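You operate a simulated robot arm through the tools that you are given. There is no shell and no other tool. Be economical: measure what you need, move in short steps, check, and stop when the job is done.

Carry out the task below with a simulated robot arm. There is one attempt and no reset: what you move stays moved.

Task
Put one of the yellow sponges from the door end of the plank table on the beige tile.
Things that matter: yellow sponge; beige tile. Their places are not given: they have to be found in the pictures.

It is judged by the outcome, as a careful person would: the job done as asked, and still so three seconds after it is handed in. It fails if anything else is knocked over, pushed out of place, dropped, spilled or broken.

Robot
A 6-joint arm with a two-finger parallel gripper, fixed in place. Base frame: the origin is at the foot of the arm, x ahead of it, y to its left, z up; the work surface is at about z = 0. Readings come in m, rad, newtons and seconds.
With the tool pointing down near the work surface it reaches from about 0.16 to 0.42 m from the base axis. Its first joint turns from -1.152 to 1.152 rad. Payload 1.57 kg.
The tool frame sits at the grasp point between the pads (the TCP): z along the fingers, y along the line on which they close. The tips reach 0.03 m beyond it. Largest opening 0.08 m; finger width 0.017, thickness 0.012; the body of the gripper, 0.04 by 0.082 m, starts 0.08 m behind the TCP.
Orientation is that of the tool frame in the base frame, as a unit quaternion [x, y, z, w]. With the fingers straight down and closing along the base's y, the tool's x points along the base's -x, its y along +y and its z along -z.

Tools
- The arm moves only by the tool nudge_tool. Its argument "steps" is a list of rows, each a list of 6 numbers: the shift along the base's x, y, z in units of 40 mm (1.0 is 40 mm), then the turn, a rotation vector about the base's x, y, z in units of 5 degrees (1.0 is 5 degrees). In form: [[tx, ty, tz, ax, ay, az], ...]. A call has 1 to 10 rows; each row shifts and turns the commanded pose from where the row before left it. "jaw" is the gripper command, from -1 (fully open) to 1 (shut), values between in proportion, set as the call begins (left out, the last holds). A call with a number of a shift or a turn outside -1 to 1 is refused whole. Rows are played at 5 a second. More than 0.05 m and 0.15 rad between two rows, or a gripper value outside its range, and nothing of the call is played. A pose out of reach is approached as far as the arm can. The call stops where the force on the tool passes 40 N (or 10 N more than at its start, if that is more) or the arm is blocked; 0.2 s more then pass. The fingers move at their own pace (about 0.153 m/s each) and stop on an object; they squeeze with about 41 N. The grip force told is the motor's: it shows also when the fingers shut on nothing. Time passes only in rows, and 0.2 s behind the last, so rows that do not move let the fingers close. It gives the time, the measured TCP pose, the force on the tool (base axes), the opening and the grip force at its end, in the units of the frame above (readings bear some noise).
- Cameras (640 x 400 px; columns grow to the right, rows downward): "scene" is fixed at [0.0468, -0.34, 0.4064]; the picture's right is [0.78, -0.62, 0.00], its down [-0.46, -0.59, -0.66] and it looks along [0.41, 0.52, -0.75] (base axes); focal length 214 px, centre (320, 200). "wrist" rides on the gripper at [-0.032, 0, -0.078] in the tool frame; the picture's right is [0.00, -1.00, 0.00], its down [0.97, 0.00, -0.24] and it looks along [0.24, 0.00, 0.97] (tool axes); focal length 218 px, centre (320, 200).
- grab_frame(camera): a new picture of that camera. It takes no simulated time.
- locate(camera, pixels): for up to 12 pixels [column, row] of the newest picture of that camera ("zoom" is the newest enlarged one), the place [x, y, z] in the base frame of the surface seen there, good to about 0.002 m. It takes no simulated time.
- inspect(camera, box): a new picture of the part [left, top, right, bottom] of that camera's present view, enlarged. It takes no simulated time.
- sign_off(): hands the job in; it is judged then, once.

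Go step by step. Measure first, check grasps and placings, and put right what went wrong. The budget is 60 turns and 30 pictures, counting those below and the enlarged ones. Unless the task says otherwise, let go and move clear before handing in, and close with one line.

The tools are called by a JSON object that holds its "name" and its "arguments". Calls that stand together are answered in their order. nudge_tool: Moves the arm, as the interface text tells. Its arguments: {"type":"object","properties":{"steps":{"type":"array","items":{"type":"array","items":{"type":"number"}}},"jaw":{"type":"number"}},"required":["steps"]} The other tools are called the same way: grab_frame (camera) takes a picture; locate (camera, pixels) gives the place of the surface under pixels of a picture; inspect (camera, box) takes an enlarged picture of a part of a camera's view; sign_off () hands the job in.

At the start:

```text
time_s: 0.0
eef_pos: [0.2058, -0.1033, 0.2453]
tcp_rot: [0.0, 1.0, 0.0, -0.001]
contact_force: [0.1, 0.0, -0.3]
finger_gap: 0.08
grip_force: 0.0
```

scene: 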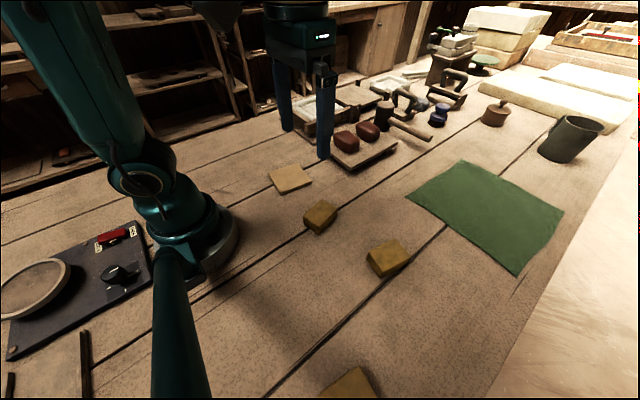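
wrist: 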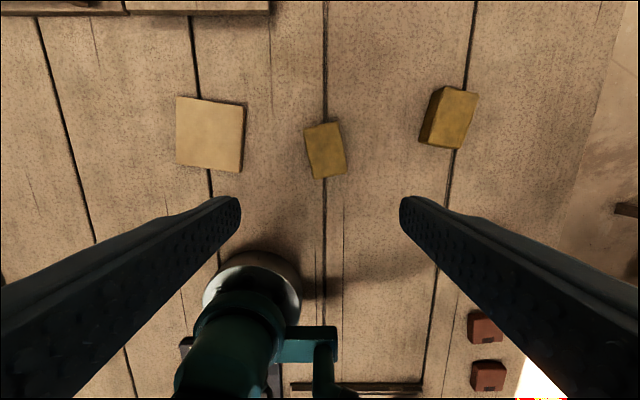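

The scene shows a beige tile near (290,178) and yellowish blocks near (320,216), (388,258) and (350,385). I need to look closer to tell which of them are sponges and where the door end is.

{"name": "inspect", "arguments": {"camera": "scene", "box": [220, 140, 460, 400]}}

{"name": "inspect", "arguments": {"camera": "scene", "box": [240, 0, 640, 180]}}

{"name": "locate", "arguments": {"camera": "scene", "pixels": [[290, 178], [320, 212], [388, 253], [350, 385], [345, 140], [368, 130], [268, 176], [284, 194], [312, 182], [297, 165], [370, 60], [490, 230]]}}

```text
1.54 times, centred on (340, 270) of scene
```

zoom: 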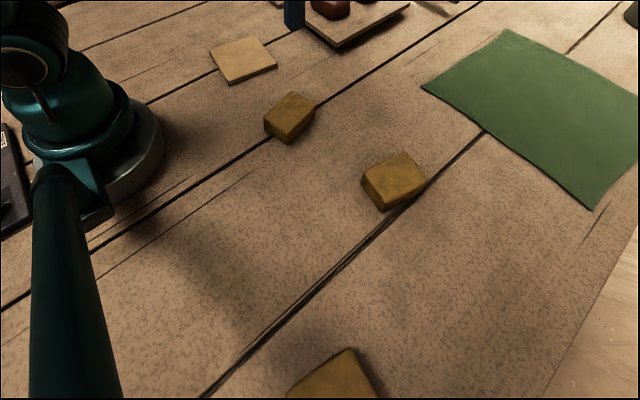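

```text
1.60 times, centred on (440, 90) of scene
```

zoom: 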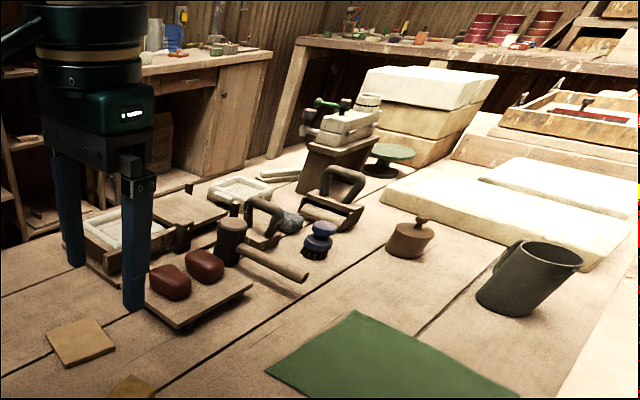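

```text
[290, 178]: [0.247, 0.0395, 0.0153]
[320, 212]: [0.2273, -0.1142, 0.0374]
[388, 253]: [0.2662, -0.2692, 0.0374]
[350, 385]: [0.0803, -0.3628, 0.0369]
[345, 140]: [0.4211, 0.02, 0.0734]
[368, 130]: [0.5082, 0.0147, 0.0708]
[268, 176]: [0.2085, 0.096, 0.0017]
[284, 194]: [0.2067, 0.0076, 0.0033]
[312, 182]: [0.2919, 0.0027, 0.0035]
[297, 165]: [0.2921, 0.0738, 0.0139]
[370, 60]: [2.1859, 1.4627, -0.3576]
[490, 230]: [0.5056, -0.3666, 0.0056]
```

The tile top is around (0.25, 0.04) and three yellow sponges stand at y of about -0.11, -0.27 and -0.36. I'll check for other sponges or a door, and measure the wrist view.

{"name": "locate", "arguments": {"camera": "wrist", "pixels": [[177, 97], [244, 103], [240, 172], [176, 163], [210, 133], [305, 128], [338, 122], [347, 173], [314, 179], [326, 150], [485, 328], [448, 110]]}}

{"name": "inspect", "arguments": {"camera": "wrist", "box": [380, 220, 640, 400]}}

{"name": "inspect", "arguments": {"camera": "scene", "box": [0, 0, 260, 180]}}

```text
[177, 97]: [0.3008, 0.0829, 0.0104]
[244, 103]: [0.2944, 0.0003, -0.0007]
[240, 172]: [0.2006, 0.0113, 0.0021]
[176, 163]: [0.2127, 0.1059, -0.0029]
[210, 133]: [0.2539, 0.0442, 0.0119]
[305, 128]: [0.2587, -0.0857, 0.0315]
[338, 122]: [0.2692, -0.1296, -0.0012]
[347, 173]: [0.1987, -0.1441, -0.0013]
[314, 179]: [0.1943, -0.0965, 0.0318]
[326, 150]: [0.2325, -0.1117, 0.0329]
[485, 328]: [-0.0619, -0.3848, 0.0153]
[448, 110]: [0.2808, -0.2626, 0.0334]
```

```text
2.22 times, centred on (510, 310) of wrist
```

zoom: 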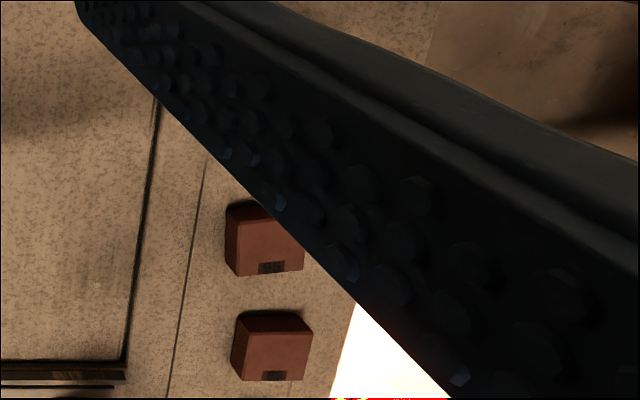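

```text
2.22 times, centred on (130, 90) of scene
```

zoom: 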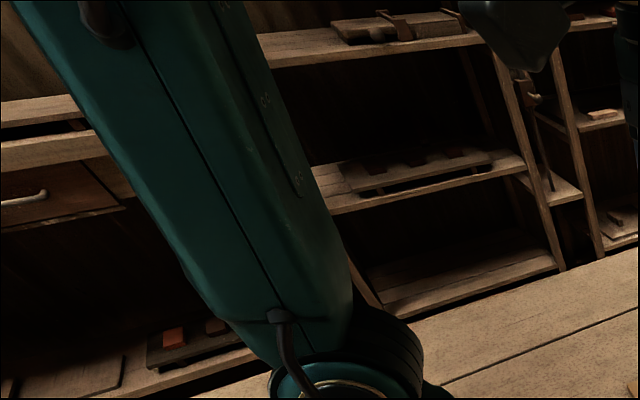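

All three blocks look alike, and bright light comes in at wrist (545,370), maybe a doorway toward -x,-y. Before choosing I'll raise and tilt the wrist to look around for the door.

{"name": "nudge_tool", "arguments": {"steps": [[0, 0, 1, -1, 0, 0], [0, 0, 0.5, -1, 0, 0], [0, 0, 0, -1, 0, 0], [0, 0, 0, -1, 0, 0], [0, 0, 0, -1, 0, 0], [0, 0, 0, -1, 0, 0], [0, 0, 0, -1, 0, 0], [0, 0, 0, -1, 0, 0], [0, 0, 0, -1, 0, 0], [0, 0, 0, -1, 0, 0]], "jaw": -1}}

{"name": "grab_frame", "arguments": {"camera": "wrist"}}

```text
time_s: 2.2
eef_pos: [0.2049, -0.1035, 0.3037]
tcp_rot: [0.0, 0.906, -0.423, 0.0]
contact_force: [0.3, -0.1, 0.2]
finger_gap: 0.0799
grip_force: 0.1
```

```text
23 pictures are left
```

wrist: 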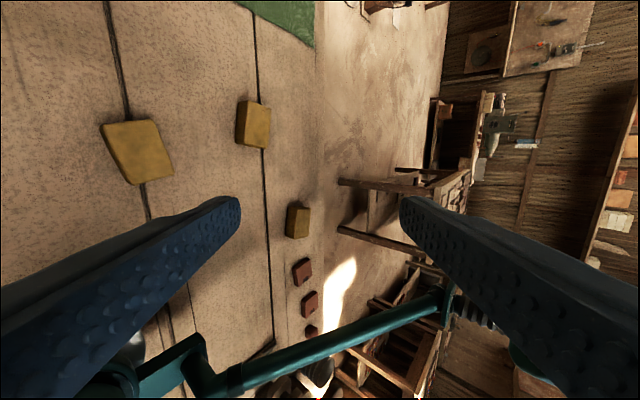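

The view at 50° shows the three sponges, with red blocks further toward -x and sunlight on the floor near (340,290). I'll turn the view toward -x to look for the door.

{"name": "nudge_tool", "arguments": {"steps": [[0, 0, 0, -1, 0, 0], [0, 0, 0, -1, 0, 0], [0, 0, 0, 0, 0, -1], [0, 0, 0, 0, 0, -1], [0, 0, 0, 0, 0, -1], [0, 0, 0, 0, 0, -1], [0, 0, 0, 0, 0, -1], [0, 0, 0, 0, 0, -1], [0, 0, 0, 0, 0, -1]]}}

{"name": "grab_frame", "arguments": {"camera": "wrist"}}

```text
time_s: 4.2
eef_pos: [0.1994, -0.1211, 0.282]
tcp_rot: [0.26, 0.826, -0.477, -0.15]
contact_force: [0.0, -0.6, -0.7]
finger_gap: 0.08
grip_force: 0.2
out of reach, approached as far as the arm can: row 7, 8, 9
```

```text
22 pictures are left
```

wrist: 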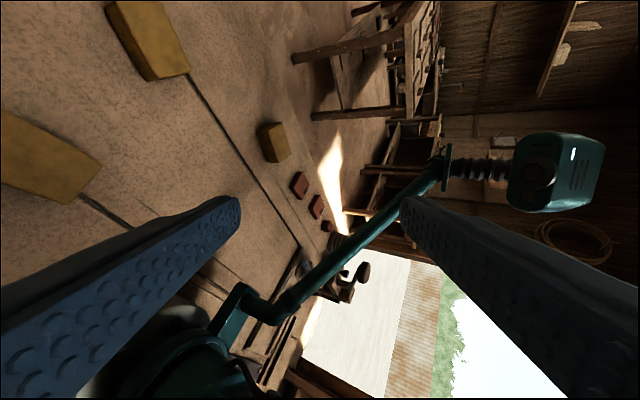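

The open doorway, with grass outside near (450,350), is at the -x end of the table. I'll measure the table ends to confirm which sponges belong to it.

{"name": "locate", "arguments": {"camera": "wrist", "pixels": [[274, 130], [300, 186], [317, 207], [345, 330], [330, 130], [420, 320], [295, 330]]}}

{"name": "locate", "arguments": {"camera": "scene", "pixels": [[495, 115], [440, 112], [570, 138], [560, 100], [590, 75], [500, 20], [450, 75], [485, 62], [615, 40]]}}

```text
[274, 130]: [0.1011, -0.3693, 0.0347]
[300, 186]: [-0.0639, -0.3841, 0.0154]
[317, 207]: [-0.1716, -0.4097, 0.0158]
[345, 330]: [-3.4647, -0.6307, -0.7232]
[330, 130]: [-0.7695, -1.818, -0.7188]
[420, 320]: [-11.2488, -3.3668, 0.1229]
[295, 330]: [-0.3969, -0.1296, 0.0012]
```

```text
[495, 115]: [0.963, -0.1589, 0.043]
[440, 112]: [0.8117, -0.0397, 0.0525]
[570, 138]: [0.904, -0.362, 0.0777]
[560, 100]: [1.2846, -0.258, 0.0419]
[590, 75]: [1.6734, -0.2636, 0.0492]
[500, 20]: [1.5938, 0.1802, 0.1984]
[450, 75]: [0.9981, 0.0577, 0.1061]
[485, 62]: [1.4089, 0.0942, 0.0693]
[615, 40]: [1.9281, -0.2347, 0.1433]
```

The table runs from x≈-0.5 to about 2 m, so all three sponges are at the door end; I'll take the near one at about (0.23,-0.115). First I unwind the wrist.

{"name": "nudge_tool", "arguments": {"steps": [[0, 0, 0, 0, 0, 1], [0, 0, 0, 0, 0, 1], [0, 0, 0, 0, 0, 1], [0, 0, 0, 0, 0, 1], [0, 0, 0, 0, 0, 1], [0, 0, 0, 0, 0, 1], [0, 0, 0, 0, 0, 1], [0, 0, 0, 1, 0, 0], [0, 0, 0, 1, 0, 0], [0, 0, 0, 1, 0, 0]]}}

{"name": "nudge_tool", "arguments": {"steps": [[0, 0, 0, 1, 0, 0], [0, 0, 0, 1, 0, 0], [0, 0, 0, 1, 0, 0], [0, 0, 0, 1, 0, 0], [0, 0, 0, 1, 0, 0], [0, 0, 0, 1, 0, 0], [0, 0, 0, 1, 0, 0], [0, 0, -0.5, 1, 0, 0], [0, 0, -1, 1, 0, 0], [0, 0, -1, 0, 0, 0]]}}

{"name": "grab_frame", "arguments": {"camera": "wrist"}}

```text
time_s: 6.4
eef_pos: [0.2001, -0.1202, 0.2823]
tcp_rot: [0.0, 0.924, -0.381, 0.0]
contact_force: [1.1, 0.1, 0.0]
finger_gap: 0.0799
grip_force: 0.0
```

```text
time_s: 8.6
eef_pos: [0.1989, -0.1201, 0.1828]
tcp_rot: [0.0, 1.0, 0.0, 0.0]
contact_force: [0.0, 0.0, 0.0]
finger_gap: 0.0802
grip_force: 0.0
```

```text
21 pictures are left
```

wrist: 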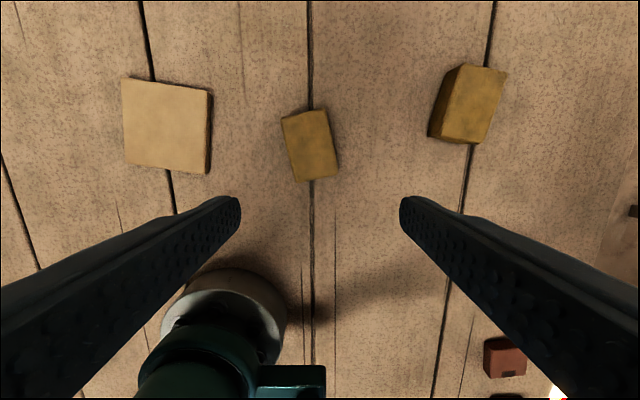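

The wrist is level again at (0.199,-0.120,0.183). I'll measure points just inside the sponge corners (283,119)-(338,176) and the tile corners (122,78)-(207,173).

{"name": "locate", "arguments": {"camera": "wrist", "pixels": [[285, 121], [326, 112], [336, 174], [298, 179], [311, 146], [125, 81], [207, 92], [203, 171], [126, 161], [166, 127]]}}

```text
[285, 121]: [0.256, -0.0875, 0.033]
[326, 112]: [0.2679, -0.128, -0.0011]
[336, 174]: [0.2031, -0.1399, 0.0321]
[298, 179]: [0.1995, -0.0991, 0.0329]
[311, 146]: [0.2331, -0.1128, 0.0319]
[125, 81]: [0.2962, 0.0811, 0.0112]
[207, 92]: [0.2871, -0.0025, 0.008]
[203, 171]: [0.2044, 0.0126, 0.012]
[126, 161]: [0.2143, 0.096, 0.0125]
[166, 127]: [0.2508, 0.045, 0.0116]
```

The sponge top is centred at (0.230,-0.114), about 58 x 41 mm, 33 mm high and turned about 11°. The tile is centred at (0.250,0.047) with its top at 0.012. I'll align above the sponge and come down part way.

{"name": "nudge_tool", "arguments": {"steps": [[0.39, 0.08, 0, 0, 0, 1], [0.39, 0.08, 0, 0, 0, 1], [0, 0, -0.8, 0, 0, 0.2], [0, 0, -0.8, 0, 0, 0], [0, 0, 0, 0, 0, 0]]}}

{"name": "grab_frame", "arguments": {"camera": "wrist"}}

```text
time_s: 9.8
eef_pos: [0.2302, -0.1139, 0.1186]
tcp_rot: [-0.096, 0.995, -0.001, 0.0]
contact_force: [-1.0, 0.5, 0.3]
finger_gap: 0.08
grip_force: 0.1
```

```text
20 pictures are left
```

wrist: 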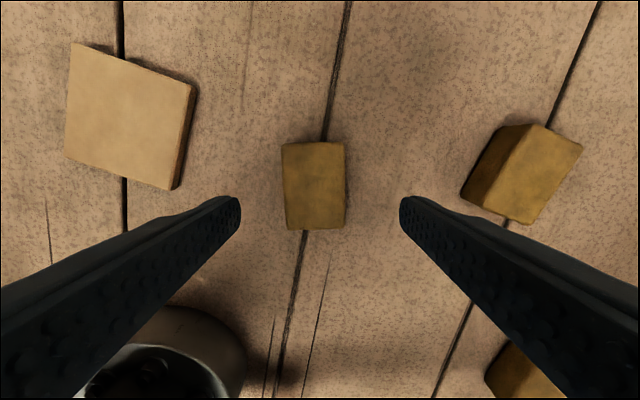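

The sponge is square between the fingers, at about column 315 against centre 320. Going down to z≈0.037 and then closing.

{"name": "nudge_tool", "arguments": {"steps": [[0, 0, -0.7, 0, 0, 0], [0, 0, -0.7, 0, 0, 0], [0, 0, -0.64, 0, 0, 0], [0, 0, 0, 0, 0, 0]]}}

{"name": "nudge_tool", "arguments": {"steps": [[0, 0, 0, 0, 0, 0], [0, 0, 0, 0, 0, 0], [0, 0, 0, 0, 0, 0]], "jaw": 1}}

```text
time_s: 10.8
eef_pos: [0.229, -0.1143, 0.0359]
tcp_rot: [-0.096, 0.995, 0.0, 0.0]
contact_force: [-0.2, 1.2, -0.8]
finger_gap: 0.0797
grip_force: 0.2
```

```text
time_s: 11.6
eef_pos: [0.231, -0.1142, 0.0381]
tcp_rot: [-0.096, 0.995, 0.0, 0.0]
contact_force: [-0.4, -0.3, 1.1]
finger_gap: 0.0485
grip_force: 41.1
```

The fingers stopped at 48.5 mm with 41 N, so the sponge is held. Lifting about 60 mm and checking.

{"name": "nudge_tool", "arguments": {"steps": [[0, 0, 0.5, 0, 0, 0], [0, 0, 0.5, 0, 0, 0], [0, 0, 0.6, 0, 0, 0], [0, 0, 0, 0, 0, 0]]}}

{"name": "grab_frame", "arguments": {"camera": "wrist"}}

```text
time_s: 12.6
eef_pos: [0.2287, -0.1144, 0.1016]
tcp_rot: [-0.096, 0.995, -0.001, 0.0]
contact_force: [0.2, 0.5, -0.6]
finger_gap: 0.0003
grip_force: 21.3
```

```text
19 pictures are left
```

wrist: 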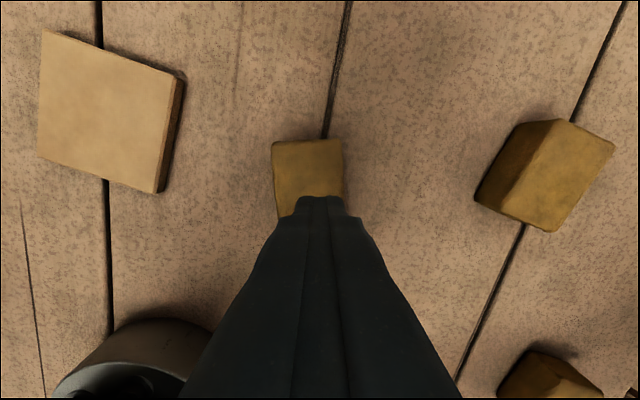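

The lift shows the fingers shut on nothing (gap 0.0003), with the sponge still on the table near (307,175). I'll open up and look at its pose and shape.

{"name": "nudge_tool", "arguments": {"steps": [[0, 0, 0.4, 0, 0, 0], [0, 0, 0, 0, 0, 0], [0, 0, 0, 0, 0, 0]], "jaw": -1}}

{"name": "inspect", "arguments": {"camera": "wrist", "box": [240, 120, 400, 260]}}

{"name": "inspect", "arguments": {"camera": "scene", "box": [260, 160, 420, 290]}}

```text
time_s: 13.4
eef_pos: [0.2288, -0.1144, 0.1162]
tcp_rot: [-0.096, 0.995, 0.0, 0.0]
contact_force: [0.2, 0.7, -0.2]
finger_gap: 0.0799
grip_force: 0.1
```

```text
2.86 times, centred on (320, 190) of wrist
```

zoom: 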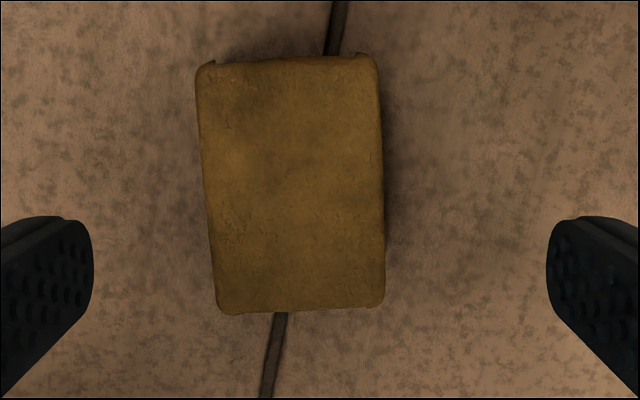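

```text
3.08 times, centred on (340, 225) of scene
```

zoom: 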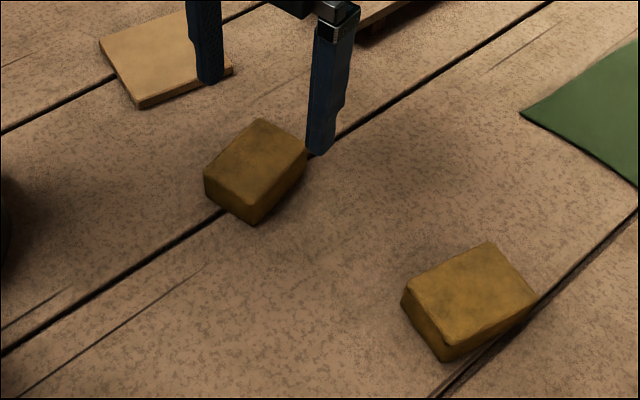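

The sponge is upright and barely moved, nearly square to the fingers. I'll measure its present corners in the enlarged wrist... the newest zoom is the scene one, so I use the plain wrist view for accuracy.

{"name": "grab_frame", "arguments": {"camera": "wrist"}}

{"name": "inspect", "arguments": {"camera": "wrist", "box": [240, 120, 400, 260]}}

{"name": "locate", "arguments": {"camera": "zoom", "pixels": [[206, 72], [366, 66], [378, 300], [222, 302], [290, 185], [204, 150], [376, 150], [376, 220], [215, 230]]}}

```text
16 pictures are left
```

wrist: 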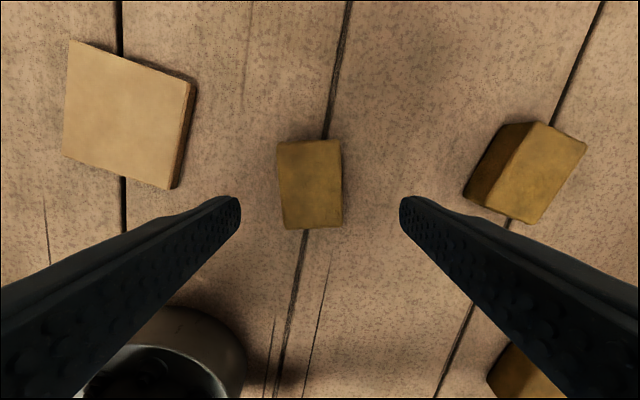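

```text
2.86 times, centred on (320, 190) of wrist
```

zoom: 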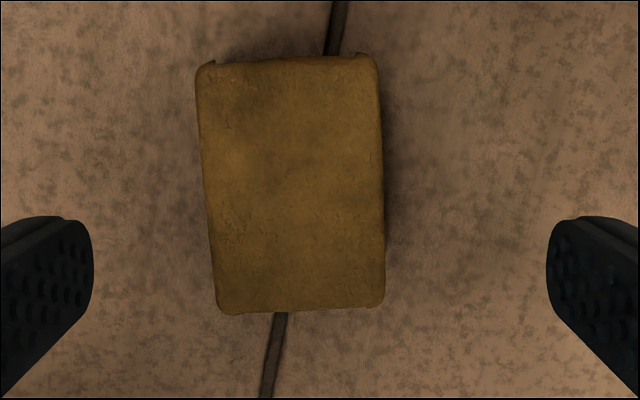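

```text
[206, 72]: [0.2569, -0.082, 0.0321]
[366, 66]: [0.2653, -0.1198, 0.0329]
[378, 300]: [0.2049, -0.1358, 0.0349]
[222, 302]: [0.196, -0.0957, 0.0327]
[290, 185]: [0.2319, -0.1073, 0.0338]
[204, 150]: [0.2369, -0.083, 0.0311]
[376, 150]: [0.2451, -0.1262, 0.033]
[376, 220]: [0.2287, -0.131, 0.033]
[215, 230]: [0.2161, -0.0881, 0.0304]
```

The sponge is now centred at about (0.231,-0.108) and turned about 13°, so it slipped out sideways by about 6 mm. I'll recentre, go slightly lower (z≈0.033), let the grip settle, and lift slowly.

{"name": "nudge_tool", "arguments": {"steps": [[0.05, 0.15, 0, 0, 0, 0.4], [0, 0, -0.7, 0, 0, 0], [0, 0, -0.7, 0, 0, 0], [0, 0, -0.5, 0, 0, 0], [0, 0, -0.18, 0, 0, 0], [0, 0, 0, 0, 0, 0]]}}

{"name": "nudge_tool", "arguments": {"steps": [[0, 0, 0, 0, 0, 0], [0, 0, 0, 0, 0, 0], [0, 0, 0, 0, 0, 0], [0, 0, 0, 0, 0, 0], [0, 0, 0, 0, 0, 0]], "jaw": 1}}

{"name": "nudge_tool", "arguments": {"steps": [[0, 0, 0.05, 0, 0, 0], [0, 0, 0.1, 0, 0, 0], [0, 0, 0.1, 0, 0, 0], [0, 0, 0, 0, 0, 0]]}}

```text
time_s: 14.8
eef_pos: [0.2311, -0.1078, 0.0333]
tcp_rot: [-0.113, 0.994, 0.0, 0.0]
contact_force: [0.0, -0.7, -0.4]
finger_gap: 0.0796
grip_force: 0.0
```

```text
time_s: 16.0
eef_pos: [0.231, -0.1085, 0.0333]
tcp_rot: [-0.113, 0.994, -0.001, 0.0]
contact_force: [0.1, -0.2, 0.3]
finger_gap: 0.0486
grip_force: 40.9
```

```text
time_s: 17.0
eef_pos: [0.232, -0.1092, 0.0439]
tcp_rot: [-0.113, 0.994, 0.0, 0.0]
contact_force: [0.5, 0.1, -0.6]
finger_gap: 0.0486
grip_force: 41.3
```

The gap is still 48.6 mm with 41 N after a 10 mm lift. I'll check whether the sponge rose with the fingers.

{"name": "inspect", "arguments": {"camera": "scene", "box": [260, 160, 420, 290]}}

```text
3.08 times, centred on (340, 225) of scene
```

zoom: 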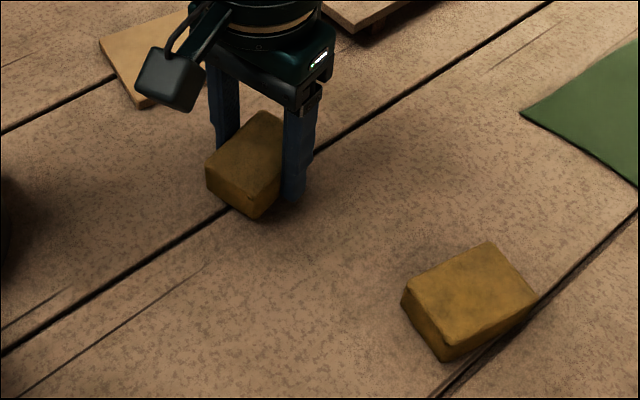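

The sponge is between the fingers near zoom (245,160); I'll measure its top height to see whether it lifted.

{"name": "locate", "arguments": {"camera": "zoom", "pixels": [[245, 150], [235, 165], [262, 135], [240, 206]]}}

```text
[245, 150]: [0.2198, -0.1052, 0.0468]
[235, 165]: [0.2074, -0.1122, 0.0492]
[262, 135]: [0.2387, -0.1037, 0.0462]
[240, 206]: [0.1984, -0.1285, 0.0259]
```

The top rose from 0.037 to 0.047 in the scene camera, so the sponge is lifting this time. I'll continue gently.

{"name": "nudge_tool", "arguments": {"steps": [[0, 0, 0.1, 0, 0, 0], [0, 0, 0.15, 0, 0, 0], [0, 0, 0.15, 0, 0, 0], [0, 0, 0.15, 0, 0, 0], [0, 0, 0.15, 0, 0, 0], [0, 0, 0.15, 0, 0, 0], [0, 0, 0.1, 0, 0, 0], [0, 0, 0, 0, 0, 0]]}}

{"name": "inspect", "arguments": {"camera": "scene", "box": [260, 160, 420, 290]}}

```text
time_s: 18.8
eef_pos: [0.2311, -0.1081, 0.0828]
tcp_rot: [-0.114, 0.994, 0.001, -0.001]
contact_force: [0.4, 0.2, 0.1]
finger_gap: 0.0483
grip_force: 41.0
```

```text
3.08 times, centred on (340, 225) of scene
```

zoom: 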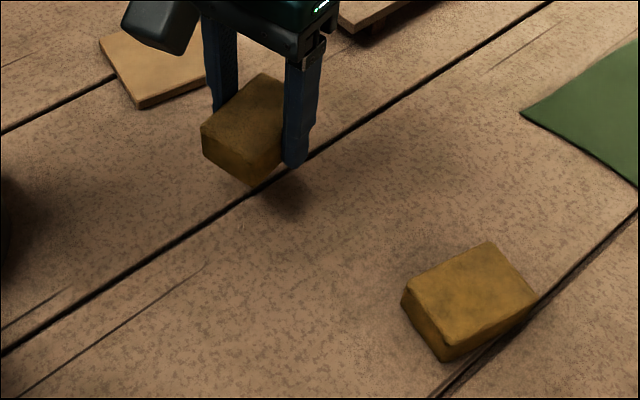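

The sponge hangs clear of the table with the gap steady. Carrying it to above the tile centre (0.250,0.047).

{"name": "nudge_tool", "arguments": {"steps": [[0.02, 0.15, 0, 0, 0, 0], [0.05, 0.35, 0, 0, 0, 0], [0.06, 0.5, 0, 0, 0, 0], [0.06, 0.5, 0, 0, 0, 0], [0.06, 0.5, 0, 0, 0, 0], [0.06, 0.5, 0, 0, 0, 0], [0.06, 0.5, 0, 0, 0, 0], [0.06, 0.5, 0, 0, 0, 0], [0.04, 0.25, 0, 0, 0, 0], [0.01, 0.12, 0, 0, 0, 0]]}}

{"name": "grab_frame", "arguments": {"camera": "scene"}}

{"name": "grab_frame", "arguments": {"camera": "wrist"}}

```text
time_s: 21.0
eef_pos: [0.2502, 0.0464, 0.0818]
tcp_rot: [-0.113, 0.994, 0.001, 0.0]
contact_force: [-0.2, 0.2, -0.6]
finger_gap: 0.0484
grip_force: 40.7
```

```text
12 pictures are left
```

scene: 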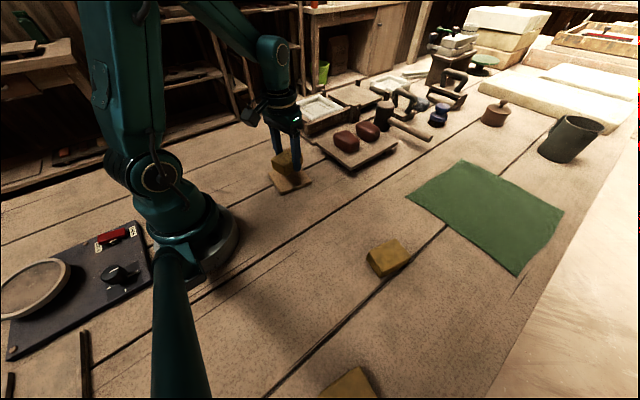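

```text
11 pictures are left
```

wrist: 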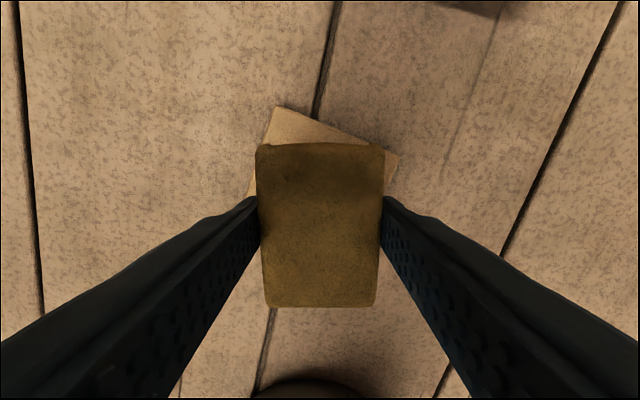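

The sponge is held over the tile, which shows behind it at wrist (275-400,105-165). Lowering to just touch the tile (TCP z≈0.046).

{"name": "nudge_tool", "arguments": {"steps": [[0, 0, -0.2, 0, 0, 0], [0, 0, -0.25, 0, 0, 0], [0, 0, -0.2, 0, 0, 0], [0, 0, -0.13, 0, 0, 0], [0, 0, -0.07, 0, 0, 0], [0, 0, 0, 0, 0, 0]]}}

{"name": "inspect", "arguments": {"camera": "scene", "box": [230, 110, 350, 210]}}

```text
time_s: 22.4
eef_pos: [0.2509, 0.0465, 0.0478]
tcp_rot: [-0.113, 0.994, 0.0, 0.001]
contact_force: [-0.2, 0.3, -0.2]
finger_gap: 0.0488
grip_force: 41.3
```

```text
4.00 times, centred on (290, 160) of scene
```

zoom: 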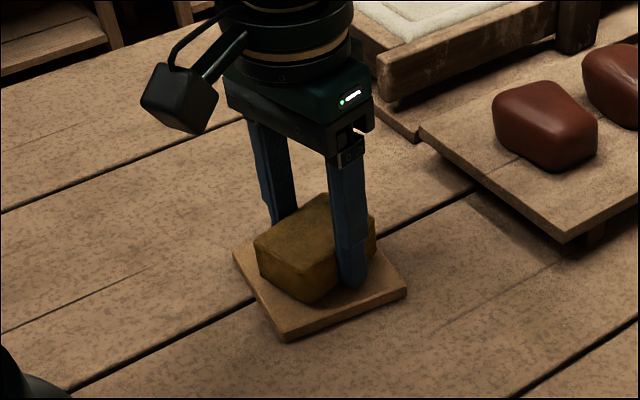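

The sponge is well inside the tile and practically touching, with no contact force yet. I'll lower about 2 mm more in small steps, then open.

{"name": "nudge_tool", "arguments": {"steps": [[0, 0, -0.03, 0, 0, 0], [0, 0, -0.03, 0, 0, 0], [0, 0, 0, 0, 0, 0]]}}

{"name": "nudge_tool", "arguments": {"steps": [[0, 0, 0, 0, 0, 0], [0, 0, 0, 0, 0, 0], [0, 0, 0, 0, 0, 0]], "jaw": -1}}

{"name": "nudge_tool", "arguments": {"steps": [[0, 0, 0.3, 0, 0, 0], [0, 0, 0.6, 0, 0, 0], [0, 0, 0.9, 0, 0, 0], [0, 0, 0.9, 0, 0, 0], [0, 0, 0, 0, 0, 0]]}}

{"name": "grab_frame", "arguments": {"camera": "wrist"}}

{"name": "grab_frame", "arguments": {"camera": "scene"}}

```text
time_s: 23.2
eef_pos: [0.2524, 0.0461, 0.0455]
tcp_rot: [-0.114, 0.994, 0.0, 0.0]
contact_force: [-0.5, -0.1, 1.7]
finger_gap: 0.0487
grip_force: 40.7
```

```text
time_s: 24.0
eef_pos: [0.2513, 0.0447, 0.0463]
tcp_rot: [-0.113, 0.994, 0.0, 0.0]
contact_force: [0.3, 0.2, 0.6]
finger_gap: 0.0802
grip_force: 0.0
```

```text
time_s: 25.2
eef_pos: [0.2527, 0.0464, 0.1535]
tcp_rot: [-0.114, 0.994, 0.0, -0.001]
contact_force: [0.5, -0.3, -0.6]
finger_gap: 0.0799
grip_force: 0.0
```

```text
9 pictures are left
```

wrist: 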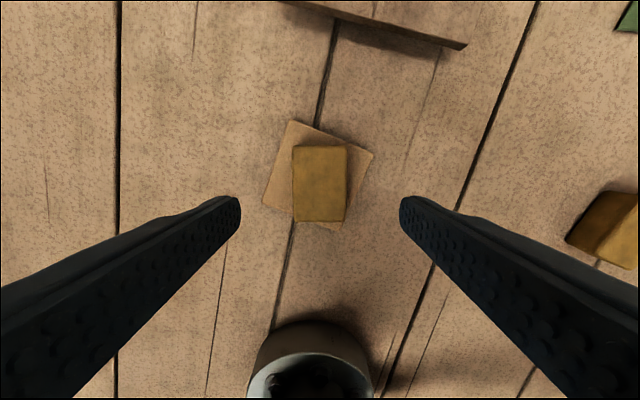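

```text
8 pictures are left
```

scene: 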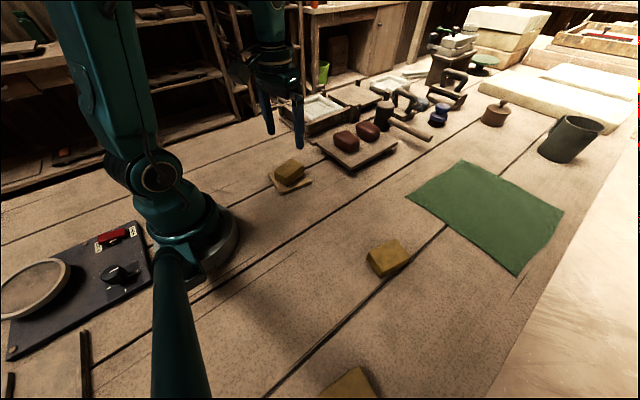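

The sponge lies flat on the tile at wrist (320,183) and scene (290,170). The fingers are clear and nothing else has moved, so I'm handing in.

{"name": "sign_off", "arguments": {}}

```text
The job is handed in.
```

One yellow sponge from the door end is resting flat on the beige tile, the gripper is clear, and nothing else was disturbed; the first grasp slipped and nudged the sponge about 6 mm, and the second held.
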